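You operate a simulated robot arm through the tools that you are given. There is no shell and no other tool.

The job below is to be done with a simulated robot arm. You get a single attempt, and the scene is never put back.

Task
Put things in order on the top of the low bench. At the end: the knot cheese from the top of the low bench is on the white narrow board; the silver pipe from the top of the low bench stands where the wood block stood; the clear jar (marked "Mint") from the top of the low bench stands where the silver pipe stood; the wood block from the top of the low bench stands where the knot cheese stood; whatever was shut is shut again. Leave all else as you found it, and nothing knocked over.

The check looks at the end state, three seconds after you hand in, the way a careful person would. Anything else that was tipped, shoved, dropped, spilled or broken makes it a failure.

Robot
A 6-joint arm with a two-finger parallel gripper, fixed in place. Base frame: the origin is at the foot of the arm, x ahead of it, y to its left, z up; the work surface is at about z = 760. Units: mm, degrees, N and s.
With the tool pointing down near the work surface it reaches from about 240 to 640 mm from the base axis. Its first joint turns from -66.0 to 66.0 degrees. Payload 2.7 kg.
The tool frame sits at the grasp point between the pads (the TCP): z along the fingers, y along the line on which they close. The tips reach 23 mm beyond it. The gripper opens to 94 mm. The fingers are 38 mm wide and 10 mm thick; the gripper's body (54 by 96 mm) begins 39 mm behind the TCP.
Orientation is that of the tool frame in the base frame, as a unit quaternion [w, x, y, z]. With the fingers straight down and closing along the base's y, the tool's x points along the base's -x, its y along +y and its z along -z.

Tools
- The arm moves only by the tool jog_arm. Its arguments are lists of equal length, an entry for each row: "grip": the opening, from 0 (shut) to 1 (fully open); "offset": the shift along the base's x, y, z in m, a list of three; "rot": the turn, a rotation vector about the base's x, y, z in degrees, a list of three. In form: {"grip": [grip, ...], "offset": [[dx, dy, dz], ...], "rot": [[wx, wy, wz], ...]}. A call has 1 to 20 rows; each row shifts and turns the commanded pose from where the row before left it. A row lasts 0.2 s, in which the tool goes at most 50 mm and 8.6 degrees; a call with a longer step from one row to the next is refused whole, and so is a gripper value outside its range. Where a pose cannot be reached the arm comes as near as it can. A force on the tool above 40 N (or 10 N above the force at the start of the call, whichever is more), or a blocked arm, ends the call early, and 0.2 s more pass. Each finger travels about 45 mm/s and halts on what it meets, pressing with about 38 N; the grip force reading is that of the motor and also rises with nothing between the fingers. The clock runs only during rows and for 0.2 s after the last one: add rows that do not move to give the fingers time. The reply holds the time, the measured pose of the TCP, the force on the tool along the base axes, the opening and the grip force, in the units named above and with some noise, with the torque about the TCP (base axes, N m) and any sound that the robot's microphone picked up.
- Cameras (640 x 400 px; columns grow to the right, rows downward): "scene" is fixed at [58.4, -432.4, 1405.9]; the picture's right is [0.89, -0.46, 0.00], its down [-0.31, -0.59, -0.75] and it looks along [0.34, 0.66, -0.67] (base axes); focal length 320 px, centre (320, 200). "wrist" rides on the gripper at [86, 16, -74] in the tool frame; the picture's right is [-0.18, 0.98, 0.00], its down [-0.58, -0.11, -0.81] and it looks along [-0.79, -0.15, 0.59] (tool axes); focal length 243 px, centre (320, 200). There is no depth. A picture from a camera that has moved, and an enlarged one, comes with that camera's place and axes in the base frame and with its lens. The place of the scene camera against the robot may be out by one fixed shift of up to 25 mm in any direction.
- camera(camera): a new picture of that camera. It takes no simulated time.
- zoom(camera, box): a new picture of the part [left, top, right, bottom] of that camera's present view, enlarged. It takes no simulated time.
- sign_off(): hands the job in; it is judged then, once.

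Nothing tells you positions but the pictures and the camera data. Unless the task says otherwise, let go and move clear before handing in.

The tools are called after "Request:" as a command line: name --argument value ..., lists and objects as JSON in quotes. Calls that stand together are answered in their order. jog_arm: Moves the arm, as the interface text tells. Its arguments: {"type":"object","properties":{"grip":{"type":"array","items":{"type":"number"}},"offset":{"type":"array","items":{"type":"array","items":{"type":"number"}}},"rot":{"type":"array","items":{"type":"array","items":{"type":"number"}}}},"required":["grip","offset","rot"]} The other tools are called the same way: camera (camera) takes a picture; zoom (camera, box) takes an enlarged picture of a part of a camera's view; sign_off () hands the job in.

At the start:

```text
t: 0.0
position: [339.5, 153.7, 988.6]
orientation: [0.0, 0.0, 1.0, 0.0]
wrist_force: [-0.2, 0.9, -0.5]
torque: [0.02, -0.04, 0.0]
finger_gap: 94.1
gripper_force: 0.1
```

scene: 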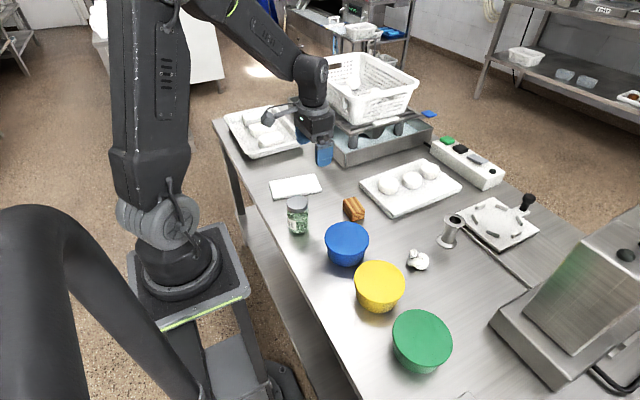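
wrist: 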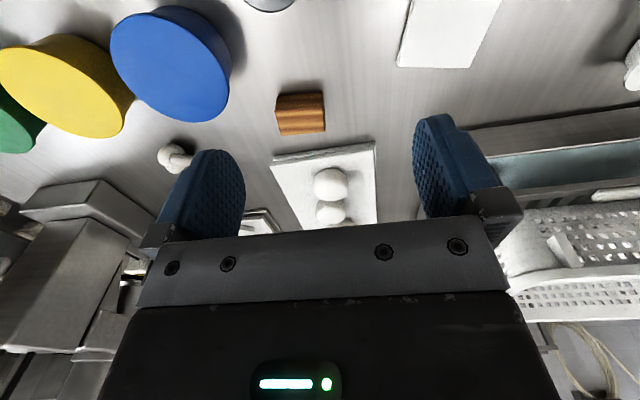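

I see a steel bench with a jar, a wood block, a white narrow board, a knot cheese, a silver pipe, three coloured tubs and a tray. I'll look closer before moving anything.

Request:
zoom --camera "scene" --box '[260, 150, 420, 250]'

Request:
zoom --camera "scene" --box '[360, 190, 520, 290]'

Request:
zoom --camera "scene" --box '[220, 100, 560, 312]'

Request:
zoom --camera "wrist" --box '[120, 0, 520, 250]'

```text
4.00 times, centred on (340, 200) of scene
camera zoom: at [58.4, -432.4, 1405.9], right [0.89, -0.46, 0.0], down [-0.31, -0.59, -0.75], along [0.34, 0.66, -0.67], focal length 1279 px, centre (240, 200)
```

zoom: 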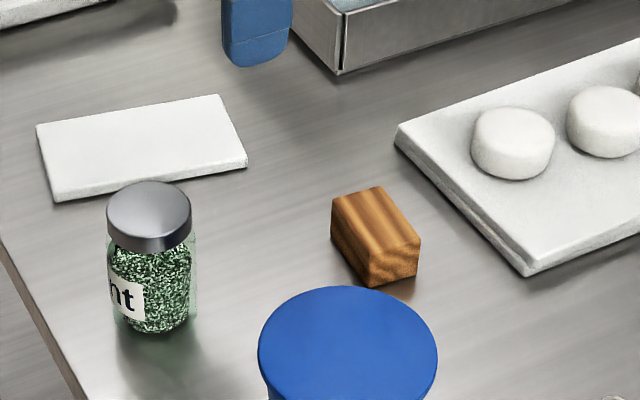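

```text
4.00 times, centred on (440, 240) of scene
camera zoom: at [58.4, -432.4, 1405.9], right [0.89, -0.46, 0.0], down [-0.31, -0.59, -0.75], along [0.34, 0.66, -0.67], focal length 1279 px, centre (-160, 40)
```

zoom: 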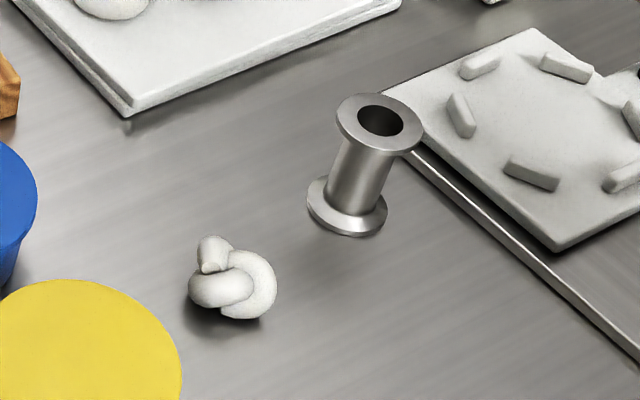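

```text
1.88 times, centred on (390, 206) of scene
camera zoom: at [58.4, -432.4, 1405.9], right [0.89, -0.46, 0.0], down [-0.31, -0.59, -0.75], along [0.34, 0.66, -0.67], focal length 602 px, centre (188, 189)
```

zoom: 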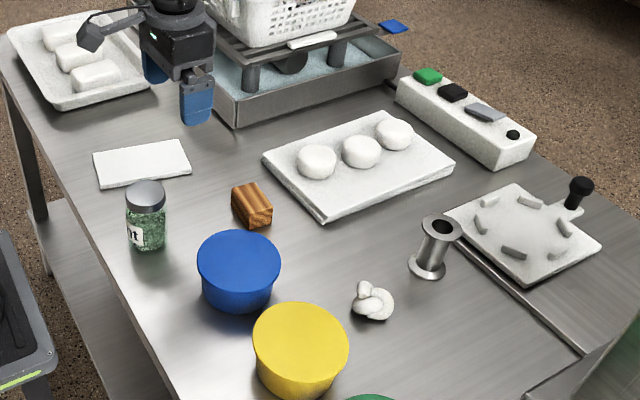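

```text
1.60 times, centred on (320, 125) of wrist
camera zoom: at [252.9, 170.7, 1062.4], right [0.18, 0.98, 0.0], down [0.58, -0.11, 0.81], along [0.79, -0.15, -0.59], focal length 388 px, centre (320, 320)
```

zoom: 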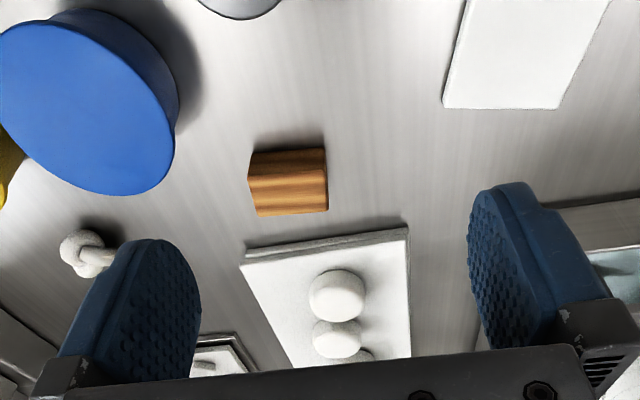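

The jar is at about (284,135), the block (443,105), the knot (492,-120), the pipe (607,-95) and the narrow board (342,290). The scene camera may be off, so I'm moving the wrist camera over the knot and pipe to measure them better.

Request:
jog_arm --grip '[1, 1, 1, 1, 1, 1, 1, 1]' --offset '[[0.013, -0.032, 0], [0.013, -0.032, 0], [0.013, -0.032, 0], [0.013, -0.032, 0], [0.013, -0.032, 0], [0.013, -0.032, 0], [0.013, -0.032, 0], [0, 0, 0]]' --rot '[[0, 0, 0], [0, 0, 0], [0, 0, 0], [0, 0, 0], [0, 0, 0], [0, 0, 0], [0, 0, 0], [0, 0, 0]]'

```text
t: 1.8
position: [434.3, -71.2, 988.7]
orientation: [0.0, 0.0, 1.0, 0.0]
wrist_force: [-1.1, -0.1, 0.1]
torque: [0.01, -0.03, 0.0]
finger_gap: 94.1
gripper_force: 0.0
```

The move went as commanded, and the wrist camera should now see the knot and pipe. I'm taking the wrist picture and an enlarged one.

Request:
camera --camera "wrist"

Request:
zoom --camera "wrist" --box '[160, 0, 480, 200]'

Request:
camera --camera "scene"

```text
taken
camera wrist: at [346.8, -54.6, 1061.8], right [0.18, 0.98, 0.0], down [0.58, -0.11, 0.81], along [0.79, -0.15, -0.59], focal length 243 px, centre (320, 200)
```

wrist: 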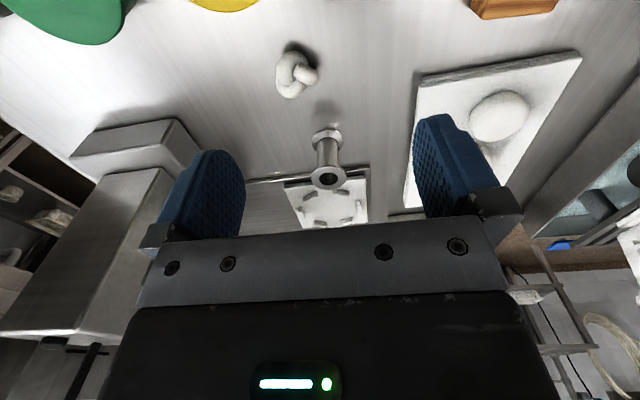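

```text
2.00 times, centred on (320, 100) of wrist
camera zoom: at [346.8, -54.6, 1061.8], right [0.18, 0.98, 0.0], down [0.58, -0.11, 0.81], along [0.79, -0.15, -0.59], focal length 485 px, centre (320, 400)
```

zoom: 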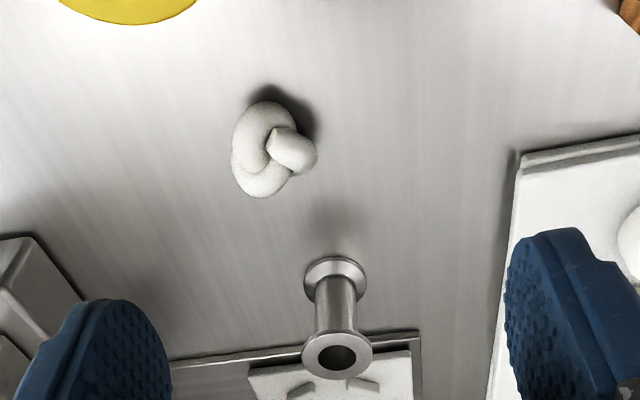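

```text
taken
```

scene: 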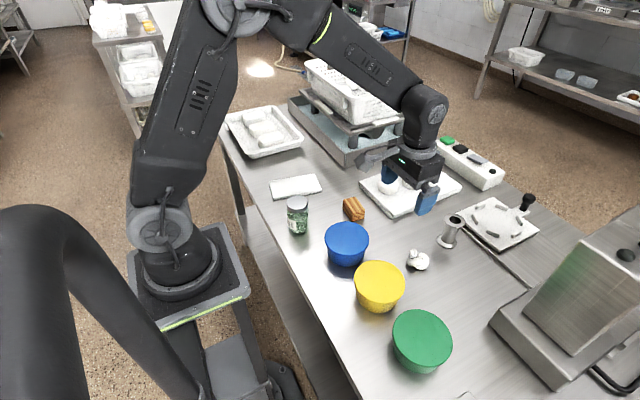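

The wrist view puts the knot at about (481,-108) and the pipe at about (594,-90), 81 mm tall. That means the scene camera reads about (+11,-7) off. I'll go lower for a closer look at the knot.

Request:
jog_arm --grip '[1, 1, 1, 1]' --offset '[[0.013, -0.012, -0.03], [0.013, -0.012, -0.03], [0.013, -0.011, -0.03], [0, 0, 0]]' --rot '[[0, 0, 0], [0, 0, 0], [0, 0, 0], [0, 0, 0]]'

Request:
zoom --camera "wrist" --box '[200, 0, 440, 150]'

Request:
camera --camera "wrist"

Request:
zoom --camera "scene" --box '[380, 200, 480, 262]'

```text
t: 2.8
position: [470.9, -104.8, 898.1]
orientation: [0.0, 0.0, 1.0, 0.0]
wrist_force: [0.3, 0.2, -0.1]
torque: [0.0, 0.01, 0.01]
finger_gap: 93.8
gripper_force: 0.1
```

```text
2.67 times, centred on (320, 75) of wrist
camera zoom: at [384.0, -88.5, 970.7], right [0.18, 0.98, 0.0], down [0.58, -0.11, 0.81], along [0.79, -0.15, -0.59], focal length 647 px, centre (320, 533)
```

zoom: 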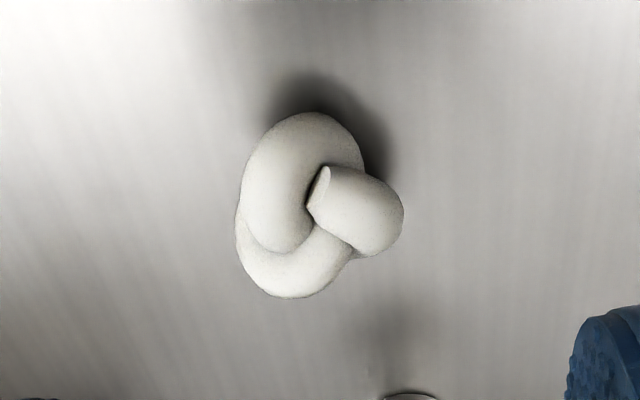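

```text
taken
camera wrist: at [384.0, -88.5, 970.7], right [0.18, 0.98, 0.0], down [0.58, -0.11, 0.81], along [0.79, -0.15, -0.59], focal length 243 px, centre (320, 200)
```

wrist: 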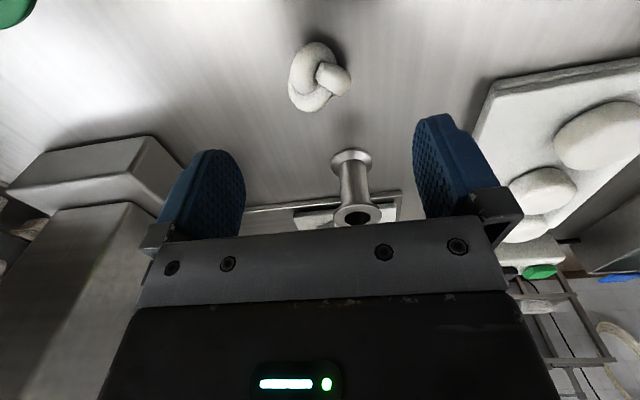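

```text
6.40 times, centred on (430, 231) of scene
camera zoom: at [58.4, -432.4, 1405.9], right [0.89, -0.46, 0.0], down [-0.31, -0.59, -0.75], along [0.34, 0.66, -0.67], focal length 2046 px, centre (-384, 2)
```

zoom: 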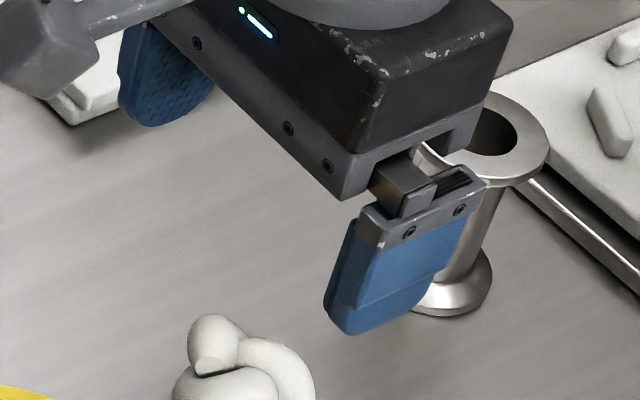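

The knot is about 50 mm across and centred near (482,-108). I'll lower the open gripper around it, with the fingers closing along y, and look before closing.

Request:
jog_arm --grip '[1, 1, 1, 1, 1, 1]' --offset '[[0.012, -0.003, -0.01], [0, 0, -0.03], [0, 0, -0.03], [0, 0, -0.025], [0, 0, -0.015], [0, 0, 0]]' --rot '[[0, 0, 0], [0, 0, 0], [0, 0, 0], [0, 0, 0], [0, 0, 0], [0, 0, 0]]'

Request:
camera --camera "wrist"

Request:
zoom --camera "scene" --box '[360, 180, 520, 280]'

```text
t: 4.2
position: [481.3, -107.8, 786.0]
orientation: [0.0, 0.0, 1.0, 0.0]
wrist_force: [0.1, 0.8, -0.1]
torque: [0.02, 0.07, 0.01]
finger_gap: 93.8
gripper_force: 0.1
```

```text
taken
camera wrist: at [393.6, -91.5, 860.4], right [0.18, 0.98, 0.0], down [0.58, -0.11, 0.81], along [0.79, -0.15, -0.59], focal length 243 px, centre (320, 200)
```

wrist: 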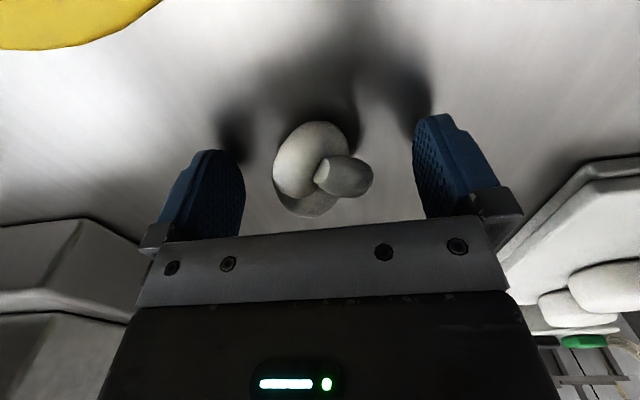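

```text
4.00 times, centred on (440, 230) of scene
camera zoom: at [58.4, -432.4, 1405.9], right [0.89, -0.46, 0.0], down [-0.31, -0.59, -0.75], along [0.34, 0.66, -0.67], focal length 1279 px, centre (-160, 80)
```

zoom: 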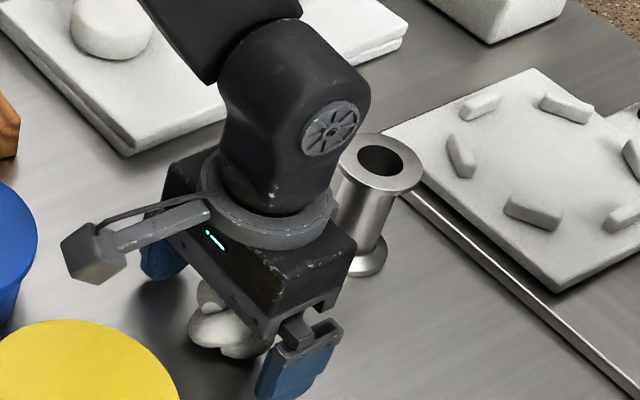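

The knot sits centred between the open fingers with clear space all round. I'm closing on it gently.

Request:
jog_arm --grip '[0.7, 0.6, 0.5, 0.45, 0.45, 0.45]' --offset '[[0, 0, 0], [0, 0, 0], [0, 0, 0], [0, 0, 0], [0, 0, 0], [0, 0, 0]]' --rot '[[0, 0, 0], [0, 0, 0], [0, 0, 0], [0, 0, 0], [0, 0, 0], [0, 0, 0]]'

Request:
camera --camera "wrist"

```text
t: 5.6
position: [480.8, -108.0, 787.3]
orientation: [0.0, 0.0, 1.0, -0.001]
wrist_force: [0.3, -0.4, 0.2]
torque: [-0.01, 0.0, -0.01]
finger_gap: 51.6
gripper_force: 38.2
```

```text
taken
camera wrist: at [393.5, -91.5, 860.6], right [0.18, 0.98, 0.0], down [0.58, -0.11, 0.81], along [0.79, -0.15, -0.59], focal length 243 px, centre (320, 200)
```

wrist: 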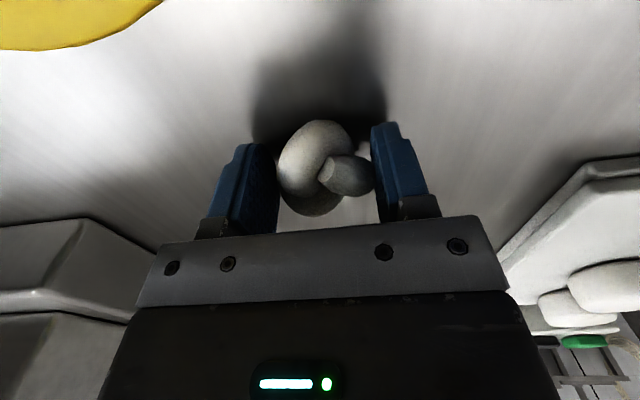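

The grip closed at a 51.6 mm gap with 38 N, so the knot is held. I'm lifting it slowly and checking the hold.

Request:
jog_arm --grip '[0.45, 0.45, 0.45, 0.45, 0.45, 0.45, 0.45]' --offset '[[0, 0, 0.008], [0, 0, 0.015], [0, 0, 0.025], [0, 0, 0.03], [0, 0, 0.03], [0, 0, 0.022], [0, 0, 0]]' --rot '[[0, 0, 0], [0, 0, 0], [0, 0, 0], [0, 0, 0], [0, 0, 0], [0, 0, 0], [0, 0, 0]]'

Request:
camera --camera "wrist"

Request:
zoom --camera "scene" --box '[340, 130, 500, 230]'

```text
t: 7.2
position: [479.3, -106.7, 918.8]
orientation: [0.0, 0.0, 1.0, 0.0]
wrist_force: [0.2, 1.0, 0.0]
torque: [0.02, 0.04, 0.01]
finger_gap: 51.8
gripper_force: 38.1
```

```text
taken
camera wrist: at [392.8, -90.0, 992.9], right [0.18, 0.98, 0.0], down [0.58, -0.11, 0.81], along [0.79, -0.15, -0.59], focal length 243 px, centre (320, 200)
```

wrist: 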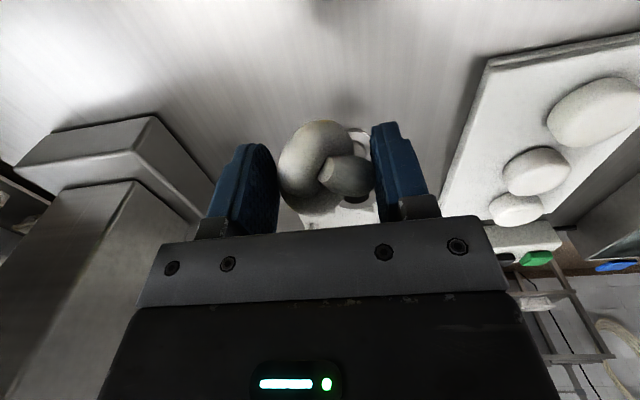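

```text
4.00 times, centred on (420, 180) of scene
camera zoom: at [58.4, -432.4, 1405.9], right [0.89, -0.46, 0.0], down [-0.31, -0.59, -0.75], along [0.34, 0.66, -0.67], focal length 1279 px, centre (-80, 280)
```

zoom: 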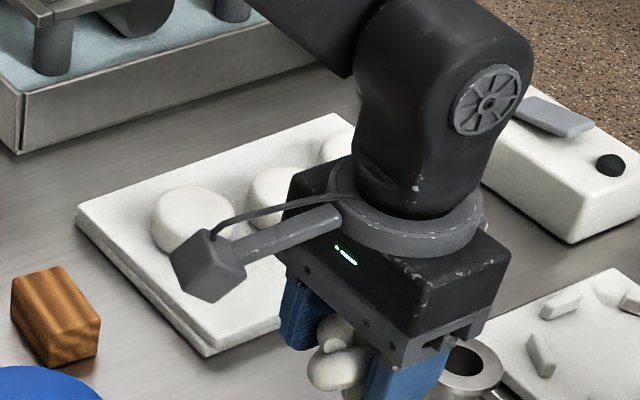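

The knot is held firmly with no slip. I'm carrying it high toward the narrow board and stopping where the wrist camera can see the board.

Request:
jog_arm --grip '[0.45, 0.45, 0.45, 0.45, 0.45, 0.45, 0.45, 0.45, 0.45, 0.45, 0.45, 0.45, 0.45, 0.45, 0.45]' --offset '[[-0.01, 0.02, 0.01], [-0.015, 0.03, 0.01], [-0.015, 0.03, 0.01], [-0.015, 0.03, 0.01], [-0.015, 0.03, 0.01], [-0.015, 0.03, 0], [-0.015, 0.03, 0], [-0.015, 0.03, 0], [-0.015, 0.03, 0], [-0.015, 0.03, 0], [-0.015, 0.03, 0], [-0.015, 0.03, 0], [-0.015, 0.03, 0], [-0.015, 0.03, 0], [0, 0, 0]]' --rot '[[0, 0, 0], [0, 0, 0], [0, 0, 0], [0, 0, 0], [0, 0, 0], [0, 0, 0], [0, 0, 0], [0, 0, 0], [0, 0, 0], [0, 0, 0], [0, 0, 0], [0, 0, 0], [0, 0, 0], [0, 0, 0], [0, 0, 0]]'

Request:
camera --camera "wrist"

Request:
camera --camera "scene"

```text
t: 10.4
position: [275.4, 303.9, 971.6]
orientation: [0.001, 0.0, 1.0, 0.001]
wrist_force: [1.1, -0.6, -0.8]
torque: [0.03, -0.01, 0.01]
finger_gap: 51.5
gripper_force: 37.9
```

```text
taken
camera wrist: at [188.5, 319.8, 1045.2], right [0.18, 0.98, 0.0], down [0.58, -0.11, 0.81], along [0.79, -0.15, -0.59], focal length 243 px, centre (320, 200)
```

wrist: 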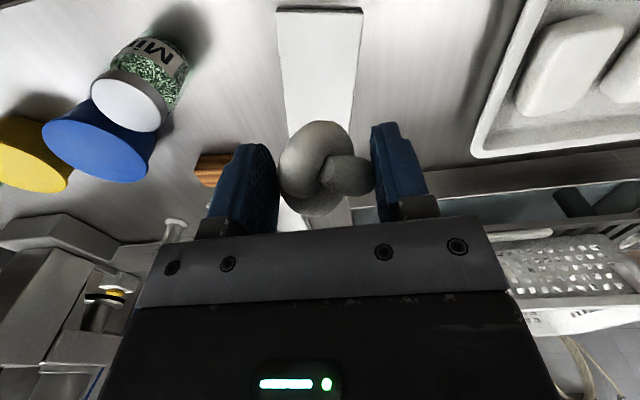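

```text
taken
```

scene: 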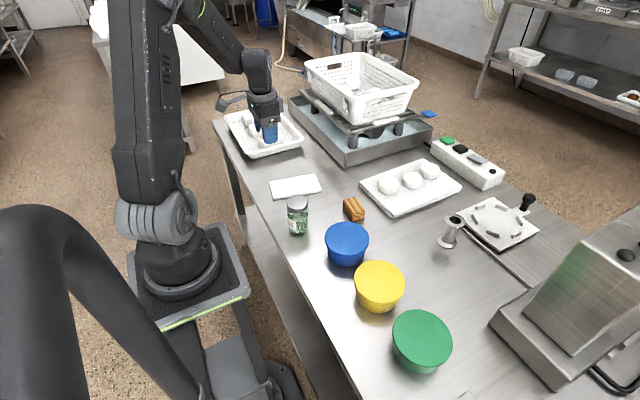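

Combining both cameras, the board is centred at about (339,291), roughly 147 x 82 mm with its top near z = 768. The scene camera turns out to be about 13 mm off in y and 20 mm in z. I'm moving over the board's centre and going down to just above it.

Request:
jog_arm --grip '[0.45, 0.45, 0.45, 0.45, 0.45, 0.45, 0.45, 0.45, 0.45]' --offset '[[0.03, -0.005, 0], [0.0323, -0.0058, 0], [0, 0, -0.03], [0, 0, -0.035], [0, 0, -0.035], [0, 0, -0.03], [0, 0, -0.02], [0, 0, -0.013], [0, 0, 0]]' --rot '[[0, 0, 0], [0, 0, 0], [0, 0, 0], [0, 0, 0], [0, 0, 0], [0, 0, 0], [0, 0, 0], [0, 0, 0], [0, 0, 0]]'

Request:
camera --camera "wrist"

Request:
zoom --camera "scene" --box '[240, 130, 360, 205]'

```text
t: 12.4
position: [339.8, 292.1, 805.0]
orientation: [0.0, 0.0, 1.0, 0.0]
wrist_force: [-0.1, -0.5, -1.0]
torque: [0.0, 0.01, -0.02]
finger_gap: 51.5
gripper_force: 38.1
```

```text
taken
camera wrist: at [252.9, 308.0, 878.6], right [0.18, 0.98, 0.0], down [0.58, -0.11, 0.81], along [0.79, -0.15, -0.59], focal length 243 px, centre (320, 200)
```

wrist: 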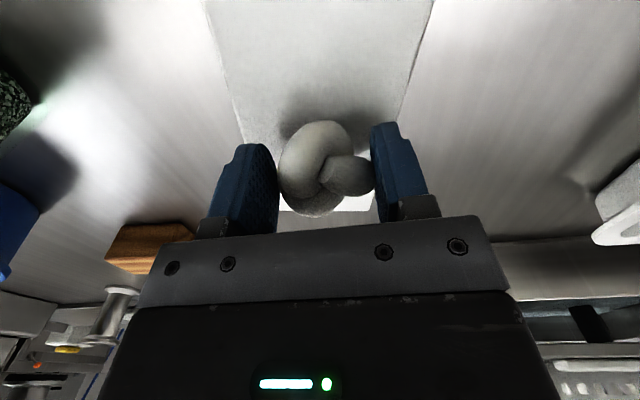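

```text
5.33 times, centred on (300, 168) of scene
camera zoom: at [58.4, -432.4, 1405.9], right [0.89, -0.46, 0.0], down [-0.31, -0.59, -0.75], along [0.34, 0.66, -0.67], focal length 1705 px, centre (427, 373)
```

zoom: 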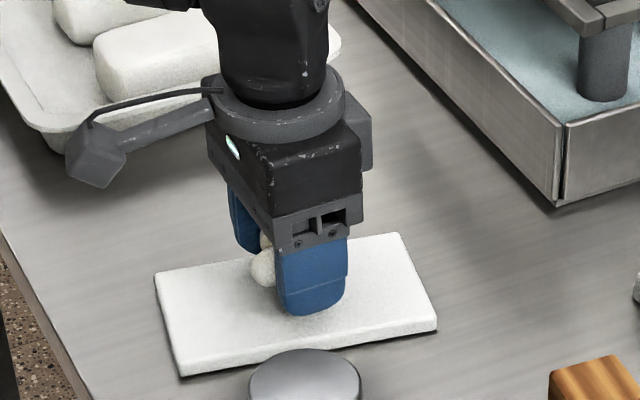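

The knot is over the middle of the board with a few millimetres of clearance. I'm going down in small steps until it touches.

Request:
jog_arm --grip '[0.45, 0.45, 0.45, 0.45]' --offset '[[0, 0, -0.003], [0, 0, -0.002], [0, 0, -0.001], [0, 0, 0]]' --rot '[[0, 0, 0], [0, 0, 0], [0, 0, 0], [0, 0, 0]]'

Request:
jog_arm --grip '[0.45, 0.45, 0.45]' --offset '[[0, 0, -0.001], [0, 0, -0.001], [0, 0, 0]]' --rot '[[0, 0, 0], [0, 0, 0], [0, 0, 0]]'

```text
t: 13.4
position: [339.1, 290.8, 800.7]
orientation: [-0.001, 0.001, 1.0, -0.001]
wrist_force: [0.2, 0.5, 0.2]
torque: [0.01, 0.0, -0.01]
finger_gap: 51.4
gripper_force: 37.8
```

```text
t: 14.2
position: [337.5, 290.8, 799.1]
orientation: [0.001, 0.0, 1.0, 0.0]
wrist_force: [-9.1, -6.1, 31.7]
torque: [-0.12, 0.21, -0.05]
finger_gap: 51.2
gripper_force: 38.2
```

The knot has touched the board, with 32 N upward. I'm backing off 1 mm to take the pressure off, then opening slowly.

Request:
jog_arm --grip '[0.45, 0.45]' --offset '[[0, 0, 0.0008], [0, 0, 0]]' --rot '[[0, 0, 0], [0, 0, 0]]'

```text
t: 14.8
position: [338.5, 291.3, 798.4]
orientation: [0.0, -0.001, 1.0, 0.0]
wrist_force: [-1.0, 3.6, 10.0]
torque: [0.1, -0.01, -0.02]
finger_gap: 51.4
gripper_force: 37.9
```

The pressure is down to 10 N, so the knot is resting lightly on the board. I'm opening the fingers gradually.

Request:
jog_arm --grip '[0.57, 0.6, 0.65, 0.75, 0.8, 0.8]' --offset '[[0, 0, 0], [0, 0, 0], [0, 0, 0], [0, 0, 0], [0, 0, 0], [0, 0, 0]]' --rot '[[0, 0, 0], [0, 0, 0], [0, 0, 0], [0, 0, 0], [0, 0, 0], [0, 0, 0]]'

Request:
camera --camera "wrist"

Request:
zoom --camera "scene" --box '[240, 130, 360, 205]'

```text
t: 16.2
position: [338.1, 290.3, 799.8]
orientation: [0.0, 0.0, 1.0, 0.0]
wrist_force: [-0.7, 0.1, -1.0]
torque: [0.03, 0.0, 0.0]
finger_gap: 75.2
gripper_force: 0.1
```

```text
taken
camera wrist: at [252.0, 307.6, 872.5], right [0.18, 0.98, 0.0], down [0.58, -0.11, 0.81], along [0.79, -0.15, -0.59], focal length 243 px, centre (320, 200)
```

wrist: 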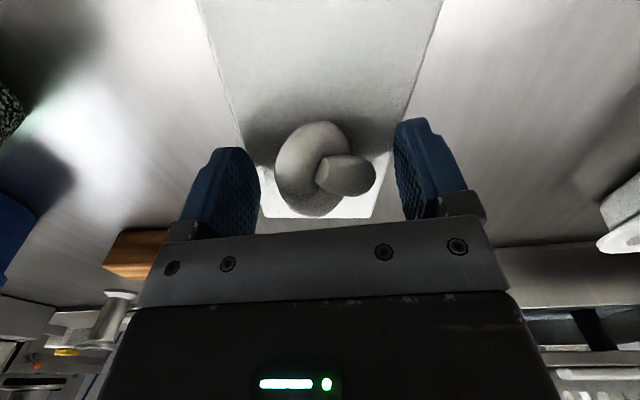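

```text
5.33 times, centred on (300, 168) of scene
camera zoom: at [58.4, -432.4, 1405.9], right [0.89, -0.46, 0.0], down [-0.31, -0.59, -0.75], along [0.34, 0.66, -0.67], focal length 1705 px, centre (427, 373)
```

zoom: 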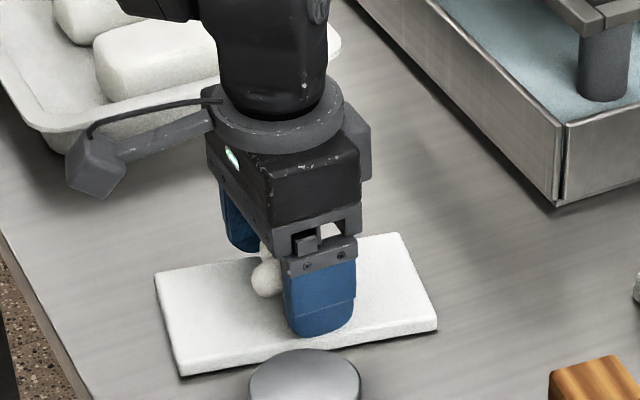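

The knot is resting on the board. I'm rising straight up and then moving over for a close look at the wood block.

Request:
jog_arm --grip '[0.85, 1, 1, 1, 1, 1, 1, 1, 1, 1, 1]' --offset '[[0, 0, 0.02], [0, 0, 0.035], [0, 0, 0.04], [0, 0, 0.005], [0.02, -0.03, 0], [0.02, -0.03, 0], [0.02, -0.03, 0], [0.015, -0.03, 0], [0.012, -0.03, 0], [0.005, -0.03, 0], [0, 0, 0]]' --rot '[[0, 0, 0], [0, 0, 0], [0, 0, 0], [0, 0, 0], [0, 0, 0], [0, 0, 0], [0, 0, 0], [0, 0, 0], [0, 0, 0], [0, 0, 0], [0, 0, 0]]'

Request:
camera --camera "wrist"

Request:
zoom --camera "wrist" --box '[200, 0, 440, 150]'

Request:
zoom --camera "scene" --box '[240, 130, 400, 230]'

```text
t: 18.6
position: [429.1, 111.3, 898.9]
orientation: [0.0, 0.0, 1.0, 0.0]
wrist_force: [0.3, 0.1, -0.6]
torque: [-0.02, -0.02, 0.0]
finger_gap: 94.1
gripper_force: 0.0
```

```text
taken
camera wrist: at [342.1, 127.4, 972.0], right [0.18, 0.98, 0.0], down [0.58, -0.11, 0.81], along [0.79, -0.15, -0.59], focal length 243 px, centre (320, 200)
```

wrist: 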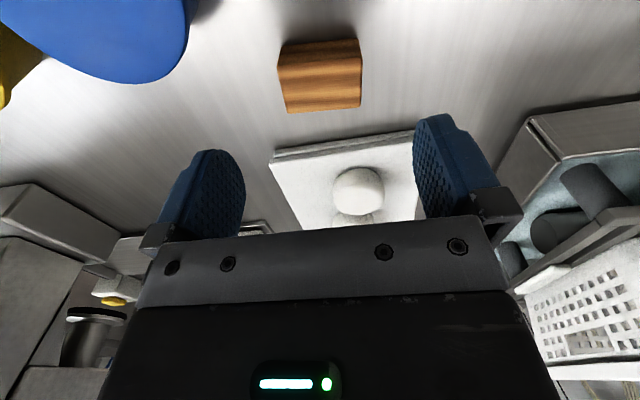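

```text
2.67 times, centred on (320, 75) of wrist
camera zoom: at [342.1, 127.4, 972.0], right [0.18, 0.98, 0.0], down [0.58, -0.11, 0.81], along [0.79, -0.15, -0.59], focal length 647 px, centre (320, 533)
```

zoom: 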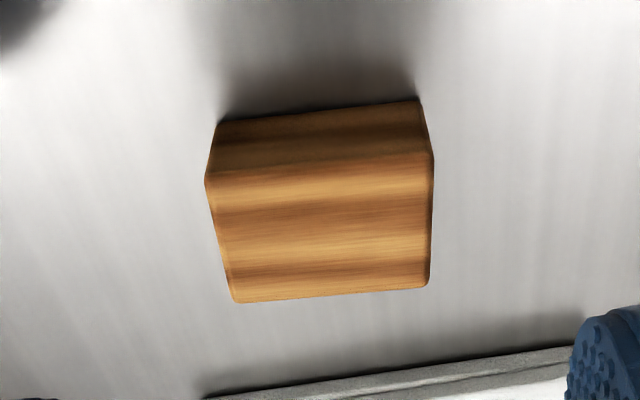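

```text
4.00 times, centred on (320, 180) of scene
camera zoom: at [58.3, -432.4, 1405.9], right [0.89, -0.46, 0.0], down [-0.31, -0.59, -0.75], along [0.34, 0.66, -0.67], focal length 1279 px, centre (320, 280)
```

zoom: 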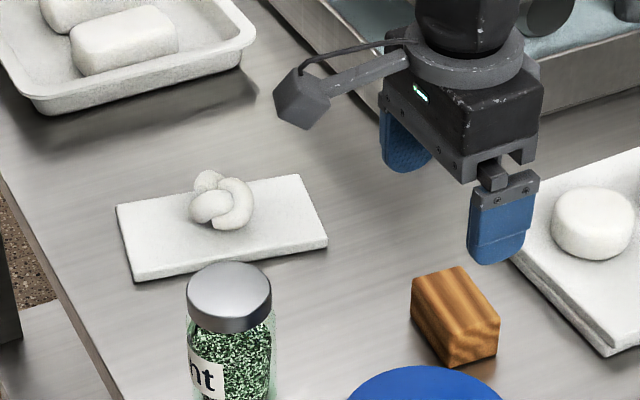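

The knot sits well on the board. The block is centred at about (441,111), 38 x 59 mm and 35 mm tall, turned about -4.7° about z. I'll turn the gripper to match and go down around the block.

Request:
jog_arm --grip '[1, 1, 1, 1, 1, 1]' --offset '[[0.01, 0, -0.005], [0, 0, -0.03], [0, 0, -0.03], [0, 0, -0.03], [0, 0, -0.016], [0, 0, 0]]' --rot '[[0, 0, -4.7], [0, 0, 0], [0, 0, 0], [0, 0, 0], [0, 0, 0], [0, 0, 0]]'

Request:
camera --camera "wrist"

Request:
zoom --camera "scene" --box '[280, 150, 440, 250]'

```text
t: 20.0
position: [440.2, 114.4, 787.0]
orientation: [0.0, 0.041, 0.999, 0.0]
wrist_force: [0.0, 0.1, 0.3]
torque: [0.01, 0.04, 0.0]
finger_gap: 93.9
gripper_force: 0.1
```

```text
taken
camera wrist: at [355.3, 137.3, 860.8], right [0.26, 0.96, 0.0], down [0.57, -0.16, 0.81], along [0.78, -0.21, -0.59], focal length 243 px, centre (320, 200)
```

wrist: 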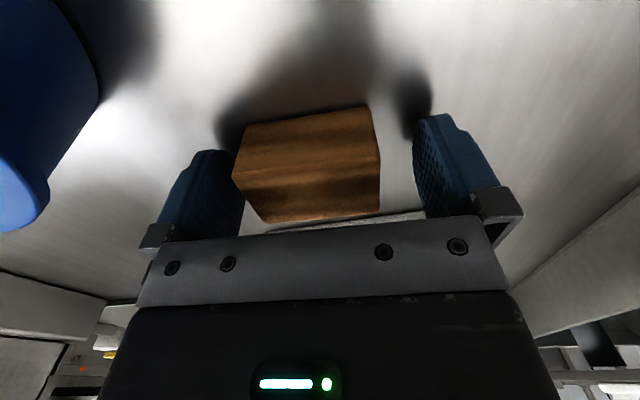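

```text
4.00 times, centred on (360, 200) of scene
camera zoom: at [58.4, -432.4, 1405.9], right [0.89, -0.46, 0.0], down [-0.31, -0.59, -0.75], along [0.34, 0.66, -0.67], focal length 1279 px, centre (160, 200)
```

zoom: 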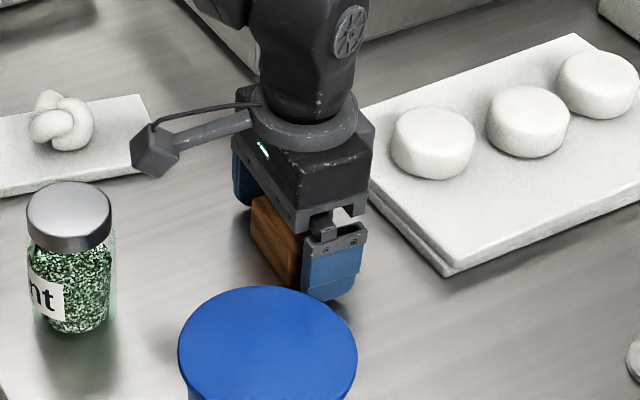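

The gripper is aligned with the block but sits about 4 mm too far toward +y. I'm shifting it and then closing.

Request:
jog_arm --grip '[1, 1]' --offset '[[0, -0.004, 0], [0, 0, 0]]' --rot '[[0, 0, 0], [0, 0, 0]]'

Request:
camera --camera "wrist"

```text
t: 20.6
position: [441.9, 107.6, 787.4]
orientation: [-0.001, 0.041, 0.999, 0.0]
wrist_force: [0.5, -0.3, 0.7]
torque: [0.01, 0.0, 0.01]
finger_gap: 93.7
gripper_force: 0.0
```

```text
taken
camera wrist: at [356.0, 131.9, 860.8], right [0.26, 0.96, 0.0], down [0.57, -0.16, 0.81], along [0.78, -0.21, -0.59], focal length 243 px, centre (320, 200)
```

wrist: 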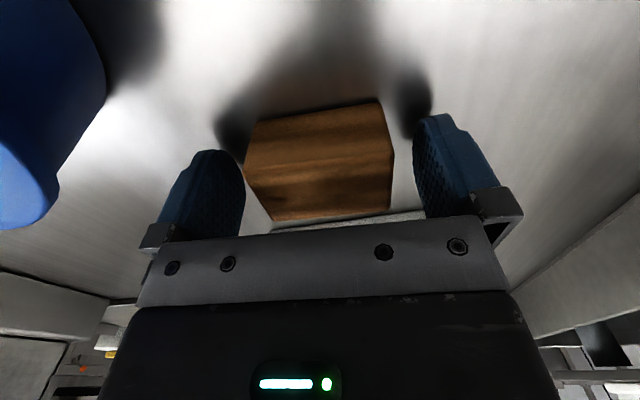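

The block is now close to centred between the fingers. I'm closing on it.

Request:
jog_arm --grip '[0.8, 0.7, 0.6, 0.52, 0.52, 0.52]' --offset '[[0, 0.0015, 0], [0, 0, 0], [0, 0, 0], [0, 0, 0], [0, 0, 0], [0, 0, 0]]' --rot '[[0, 0, 0], [0, 0, 0], [0, 0, 0], [0, 0, 0], [0, 0, 0], [0, 0, 0]]'

Request:
camera --camera "wrist"

```text
t: 22.0
position: [440.8, 109.6, 787.7]
orientation: [0.0, 0.041, 0.999, -0.001]
wrist_force: [-0.6, 0.1, 0.0]
torque: [0.04, -0.01, 0.0]
finger_gap: 61.2
gripper_force: 37.9
```

```text
taken
camera wrist: at [355.8, 133.2, 860.8], right [0.26, 0.96, 0.0], down [0.57, -0.16, 0.81], along [0.78, -0.21, -0.59], focal length 243 px, centre (320, 200)
```

wrist: 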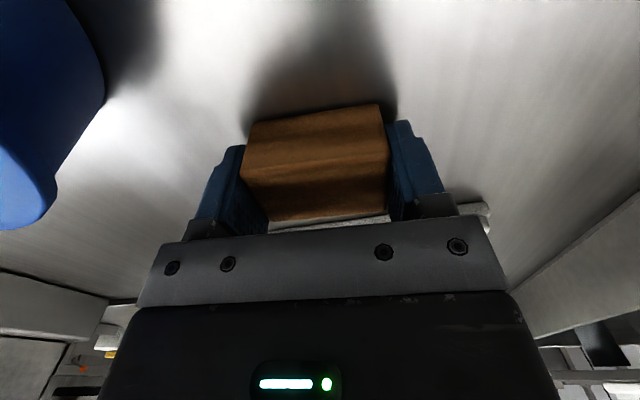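

The block is held at a 61 mm gap, and it stood at about (440.5,109). I'm lifting it and carrying it to the knot's old place at (481,-108).

Request:
jog_arm --grip '[0.52, 0.52, 0.52, 0.52, 0.52, 0.52, 0.52, 0.52, 0.52, 0.52, 0.52, 0.52]' --offset '[[0, 0, 0.01], [0, 0, 0.025], [0, 0, 0.035], [0, 0, 0.03], [0.005, -0.027, 0], [0.006, -0.032, 0], [0.006, -0.032, 0], [0.006, -0.032, 0], [0.006, -0.032, 0], [0.006, -0.032, 0], [0.0052, -0.03, 0], [0, 0, 0]]' --rot '[[0, 0, 0], [0, 0, 0], [0, 0, 0], [0, 0, 0], [0, 0, 0], [0, 0, 0], [0, 0, 0], [0, 0, 0], [0, 0, 0], [0, 0, 0], [0, 0, 0], [0, 0, 0]]'

Request:
camera --camera "wrist"

Request:
camera --camera "scene"

```text
t: 24.6
position: [480.8, -108.9, 888.0]
orientation: [0.0, 0.042, 0.999, -0.001]
wrist_force: [-1.5, 0.5, -0.2]
torque: [-0.04, 0.03, -0.01]
finger_gap: 61.1
gripper_force: 38.6
```

```text
taken
camera wrist: at [395.2, -85.7, 961.5], right [0.26, 0.96, 0.0], down [0.57, -0.16, 0.81], along [0.78, -0.21, -0.59], focal length 243 px, centre (320, 200)
```

wrist: 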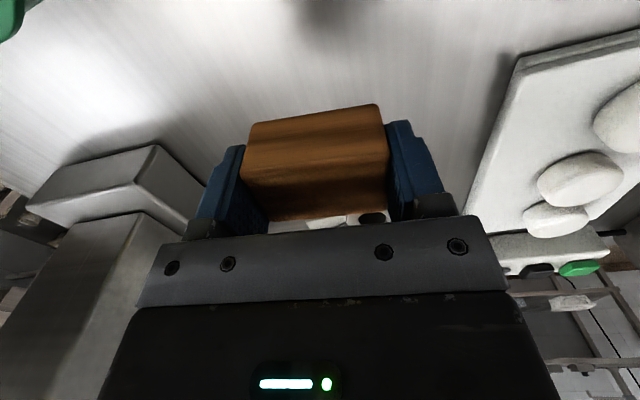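

```text
taken
```

scene: 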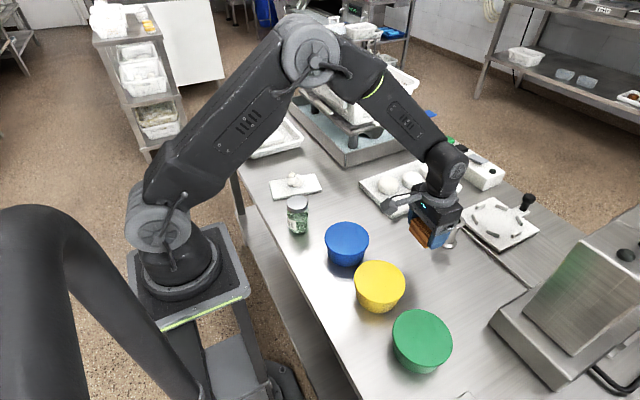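

The block is directly over the knot's old place. I'm lowering it to just above the bench.

Request:
jog_arm --grip '[0.52, 0.52, 0.52, 0.52, 0.52, 0.52]' --offset '[[0, 0.0005, -0.03], [0, 0, -0.03], [0, 0, -0.025], [0, 0, -0.01], [0, 0, -0.003], [0, 0, 0]]' --rot '[[0, 0, 0], [0, 0, 0], [0, 0, 0], [0, 0, 0], [0, 0, 0], [0, 0, 0]]'

Request:
jog_arm --grip '[0.52, 0.52]' --offset '[[0, 0, -0.001], [0, 0, 0]]' --rot '[[0, 0, 0], [0, 0, 0]]'

Request:
camera --camera "wrist"

```text
t: 26.0
position: [481.7, -107.3, 790.1]
orientation: [-0.001, 0.04, 0.999, 0.001]
wrist_force: [-0.5, -1.1, -0.1]
torque: [-0.01, 0.01, -0.01]
finger_gap: 61.3
gripper_force: 37.8
```

```text
t: 26.6
position: [481.2, -106.6, 788.5]
orientation: [0.0, 0.041, 0.999, 0.0]
wrist_force: [-0.4, -0.4, -0.5]
torque: [0.01, 0.01, 0.01]
finger_gap: 61.3
gripper_force: 38.3
```

```text
taken
camera wrist: at [396.2, -83.2, 861.9], right [0.26, 0.96, 0.0], down [0.57, -0.16, 0.81], along [0.78, -0.21, -0.59], focal length 243 px, centre (320, 200)
```

wrist: 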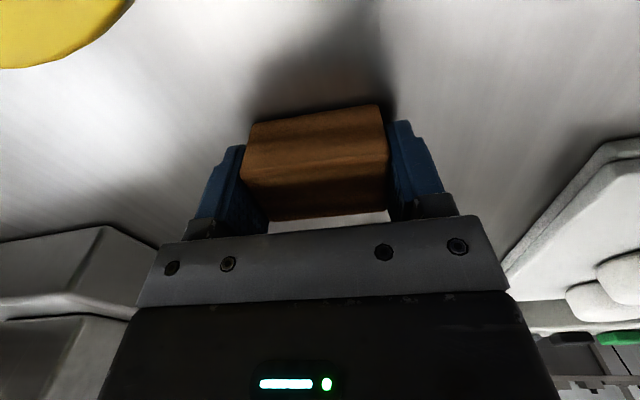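

Nothing has touched yet, with commanded z at about 788.4. I'll go down in half-millimetre steps until contact.

Request:
jog_arm --grip '[0.52, 0.52, 0.52]' --offset '[[0, 0, -0.0005], [0, 0, -0.0005], [0, 0, 0]]' --rot '[[0, 0, 0], [0, 0, 0], [0, 0, 0]]'

```text
t: 27.4
position: [481.5, -107.3, 786.7]
orientation: [0.0, 0.042, 0.999, 0.0]
wrist_force: [-0.2, 0.2, -1.0]
torque: [-0.02, 0.04, -0.03]
finger_gap: 61.1
gripper_force: 38.2
```

Request:
jog_arm --grip '[0.52, 0.52]' --offset '[[0, 0, -0.0005], [0, 0, 0]]' --rot '[[0, 0, 0], [0, 0, 0]]'

```text
t: 28.0
position: [481.6, -108.3, 786.8]
orientation: [0.0, 0.04, 0.999, -0.001]
wrist_force: [-2.7, 1.0, 4.3]
torque: [0.07, 0.05, -0.01]
finger_gap: 61.1
gripper_force: 37.6
```

The block has touched the bench, with 4 N upward. I'm opening the fingers gradually.

Request:
jog_arm --grip '[0.67, 0.7, 0.75, 0.85, 0.95, 0.95]' --offset '[[0, 0, 0], [0, 0, 0], [0, 0, 0], [0, 0, 0], [0, 0, 0], [0, 0, 0]]' --rot '[[0, 0, 0], [0, 0, 0], [0, 0, 0], [0, 0, 0], [0, 0, 0], [0, 0, 0]]'

Request:
camera --camera "wrist"

```text
t: 29.4
position: [482.4, -106.9, 786.8]
orientation: [0.0, 0.041, 0.999, -0.001]
wrist_force: [-0.5, 0.2, -0.1]
torque: [-0.01, -0.01, -0.02]
finger_gap: 89.3
gripper_force: 0.1
```

```text
taken
camera wrist: at [397.1, -84.1, 860.6], right [0.26, 0.96, 0.0], down [0.57, -0.16, 0.81], along [0.78, -0.21, -0.59], focal length 243 px, centre (320, 200)
```

wrist: 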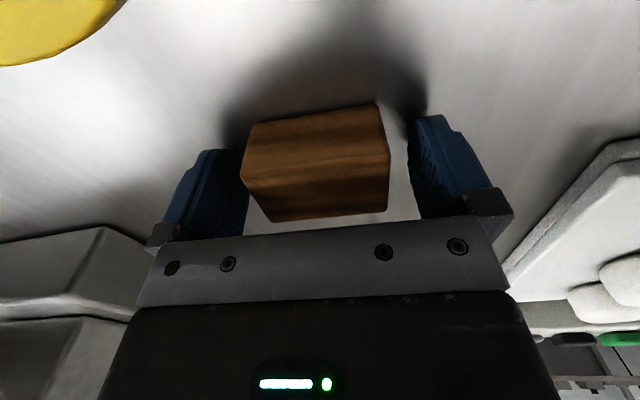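

The block now stands at the knot's old place. I'm rising, turning the gripper back and moving to view the pipe up close.

Request:
jog_arm --grip '[1, 1, 1, 1, 1, 1, 1, 1, 1]' --offset '[[0, 0, 0.02], [0, 0, 0.035], [0, 0, 0.04], [0, 0, 0.035], [0.025, 0.006, 0.01], [0.025, 0.006, 0], [0.025, 0.006, 0], [0.0175, 0.004, 0], [0, 0, 0]]' --rot '[[0, 0, 0], [0, 0, 0], [0, 0, 0], [0, 0, 0], [0, 0, 4.7], [0, 0, 0], [0, 0, 0], [0, 0, 0], [0, 0, 0]]'

Request:
camera --camera "wrist"

Request:
zoom --camera "wrist" --box '[200, 0, 440, 150]'

Request:
zoom --camera "scene" --box '[360, 180, 520, 280]'

```text
t: 31.4
position: [573.1, -85.8, 924.6]
orientation: [0.0, -0.001, 1.0, 0.0]
wrist_force: [0.1, 0.2, 0.2]
torque: [0.0, -0.01, 0.02]
finger_gap: 94.0
gripper_force: 0.1
```

```text
taken
camera wrist: at [486.5, -69.0, 998.5], right [0.18, 0.98, 0.0], down [0.58, -0.11, 0.81], along [0.79, -0.15, -0.59], focal length 243 px, centre (320, 200)
```

wrist: 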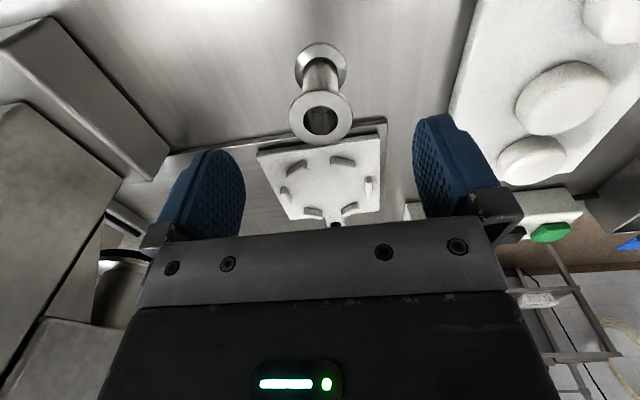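

```text
2.67 times, centred on (320, 75) of wrist
camera zoom: at [486.5, -69.0, 998.5], right [0.18, 0.98, 0.0], down [0.58, -0.11, 0.81], along [0.79, -0.15, -0.59], focal length 647 px, centre (320, 533)
```

zoom: 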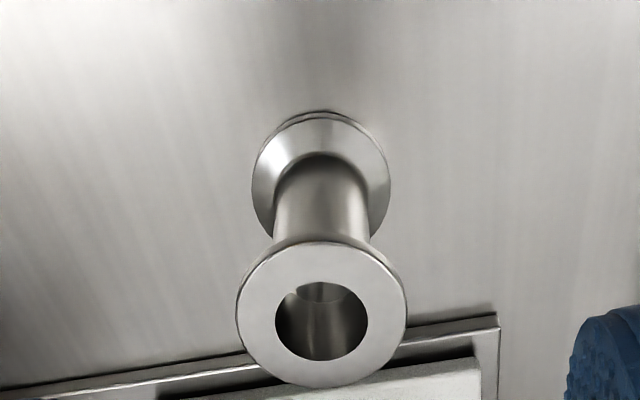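

```text
4.00 times, centred on (440, 230) of scene
camera zoom: at [58.4, -432.4, 1405.9], right [0.89, -0.46, 0.0], down [-0.31, -0.59, -0.75], along [0.34, 0.66, -0.67], focal length 1279 px, centre (-160, 80)
```

zoom: 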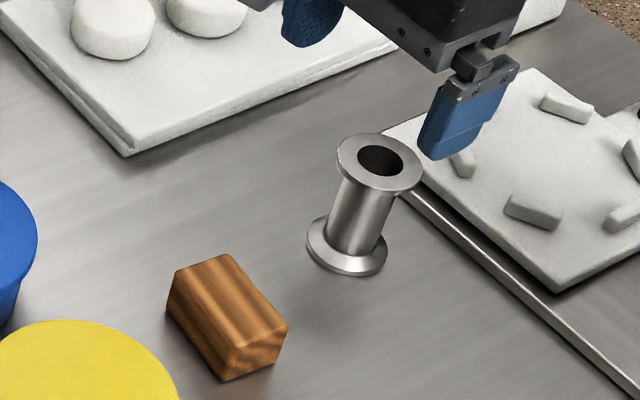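

The block stands in place. The pipe is at about (596,-89) with its top at z = 840 and a flange about 49 mm across. I'll lower the open gripper around the top flange.

Request:
jog_arm --grip '[1, 1, 1, 1, 1, 1, 1]' --offset '[[0.0225, -0.003, 0], [0, 0, 0], [0, 0, -0.03], [0, 0, -0.03], [0, 0, -0.02], [0, 0, -0.013], [0, 0, 0]]' --rot '[[0, 0, 0], [0, 0, 0], [0, 0, 0], [0, 0, 0], [0, 0, 0], [0, 0, 0], [0, 0, 0]]'

Request:
camera --camera "wrist"

Request:
zoom --camera "scene" --box '[390, 160, 510, 260]'

```text
t: 33.0
position: [595.9, -87.2, 836.4]
orientation: [0.0, 0.001, 1.0, 0.0]
wrist_force: [-0.1, -0.4, -0.3]
torque: [-0.03, 0.02, -0.01]
finger_gap: 94.1
gripper_force: 0.0
```

```text
taken
camera wrist: at [508.8, -71.7, 908.6], right [0.18, 0.98, 0.0], down [0.58, -0.11, 0.81], along [0.79, -0.15, -0.59], focal length 243 px, centre (320, 200)
```

wrist: 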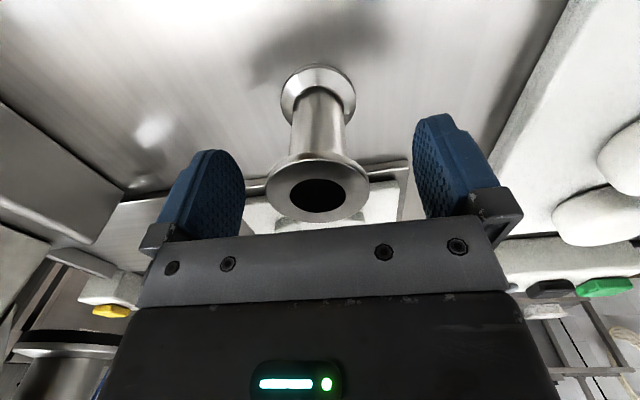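

```text
4.00 times, centred on (450, 210) of scene
camera zoom: at [58.4, -432.4, 1405.9], right [0.89, -0.46, 0.0], down [-0.31, -0.59, -0.75], along [0.34, 0.66, -0.67], focal length 1279 px, centre (-200, 160)
```

zoom: 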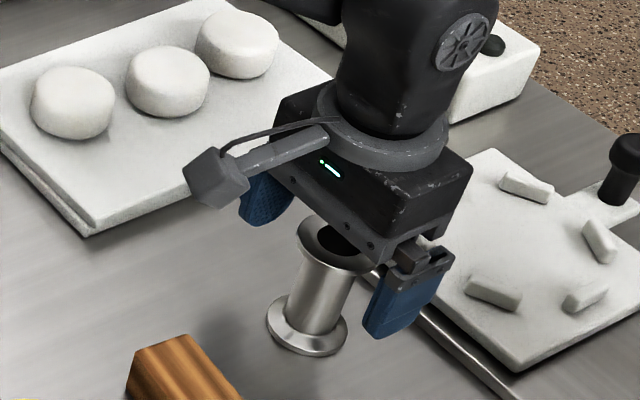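

The top flange is centred between the pads to within a millimetre. I'm closing on it gently.

Request:
jog_arm --grip '[0.7, 0.6, 0.52, 0.45, 0.42, 0.42, 0.42]' --offset '[[0, 0, 0], [0, 0, 0], [0, 0, 0], [0, 0, 0], [0, 0, 0], [0, 0, 0], [0, 0, 0]]' --rot '[[0, 0, 0], [0, 0, 0], [0, 0, 0], [0, 0, 0], [0, 0, 0], [0, 0, 0], [0, 0, 0]]'

Request:
camera --camera "wrist"

```text
t: 34.6
position: [596.0, -88.0, 835.7]
orientation: [0.0, 0.0, 1.0, 0.0]
wrist_force: [0.2, -0.8, 0.8]
torque: [-0.03, -0.04, -0.02]
finger_gap: 48.0
gripper_force: 38.2
```

```text
taken
camera wrist: at [508.7, -71.7, 908.9], right [0.18, 0.98, 0.0], down [0.58, -0.11, 0.81], along [0.79, -0.15, -0.59], focal length 243 px, centre (320, 200)
```

wrist: 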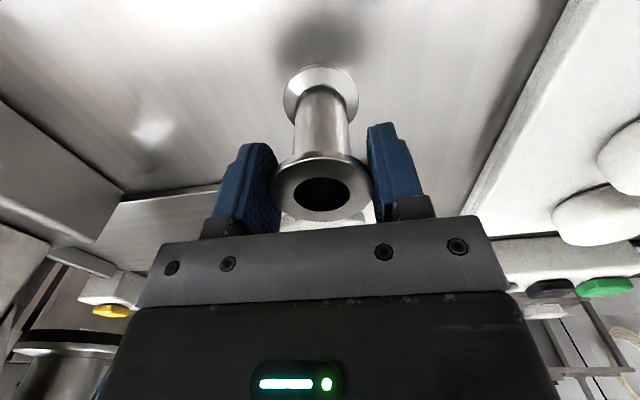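

The flange is gripped at 48 mm, and the pipe stood at about (596,-89.5). I'm lifting it slowly and checking the hold.

Request:
jog_arm --grip '[0.42, 0.42, 0.42, 0.42, 0.42, 0.42, 0.42]' --offset '[[0, 0, 0.003], [0, 0, 0.008], [0, 0, 0.012], [0, 0, 0.015], [0, 0, 0.012], [0, 0, 0.006], [0, 0, 0]]' --rot '[[0, 0, 0], [0, 0, 0], [0, 0, 0], [0, 0, 0], [0, 0, 0], [0, 0, 0], [0, 0, 0]]'

Request:
camera --camera "wrist"

Request:
zoom --camera "scene" --box '[390, 160, 510, 260]'

```text
t: 36.2
position: [595.8, -88.6, 891.4]
orientation: [0.0, 0.0, 1.0, 0.0]
wrist_force: [0.2, -0.5, -1.7]
torque: [0.02, 0.03, -0.02]
finger_gap: 48.1
gripper_force: 37.6
```

```text
taken
camera wrist: at [509.1, -72.6, 964.9], right [0.18, 0.98, 0.0], down [0.58, -0.11, 0.81], along [0.79, -0.15, -0.59], focal length 243 px, centre (320, 200)
```

wrist: 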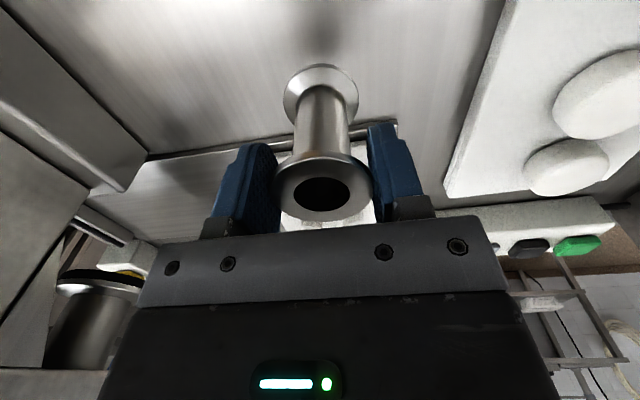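

```text
4.00 times, centred on (450, 210) of scene
camera zoom: at [58.4, -432.4, 1405.9], right [0.89, -0.46, 0.0], down [-0.31, -0.59, -0.75], along [0.34, 0.66, -0.67], focal length 1279 px, centre (-200, 160)
```

zoom: 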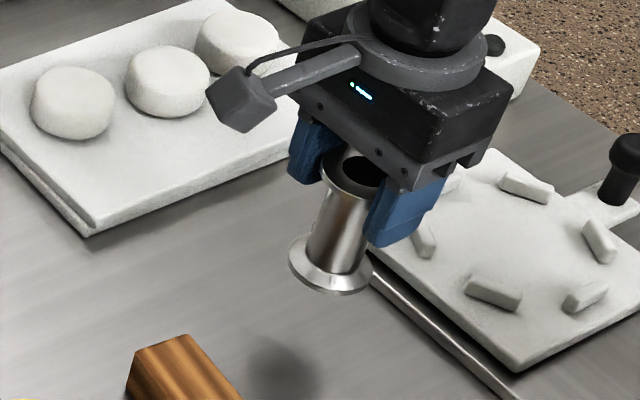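

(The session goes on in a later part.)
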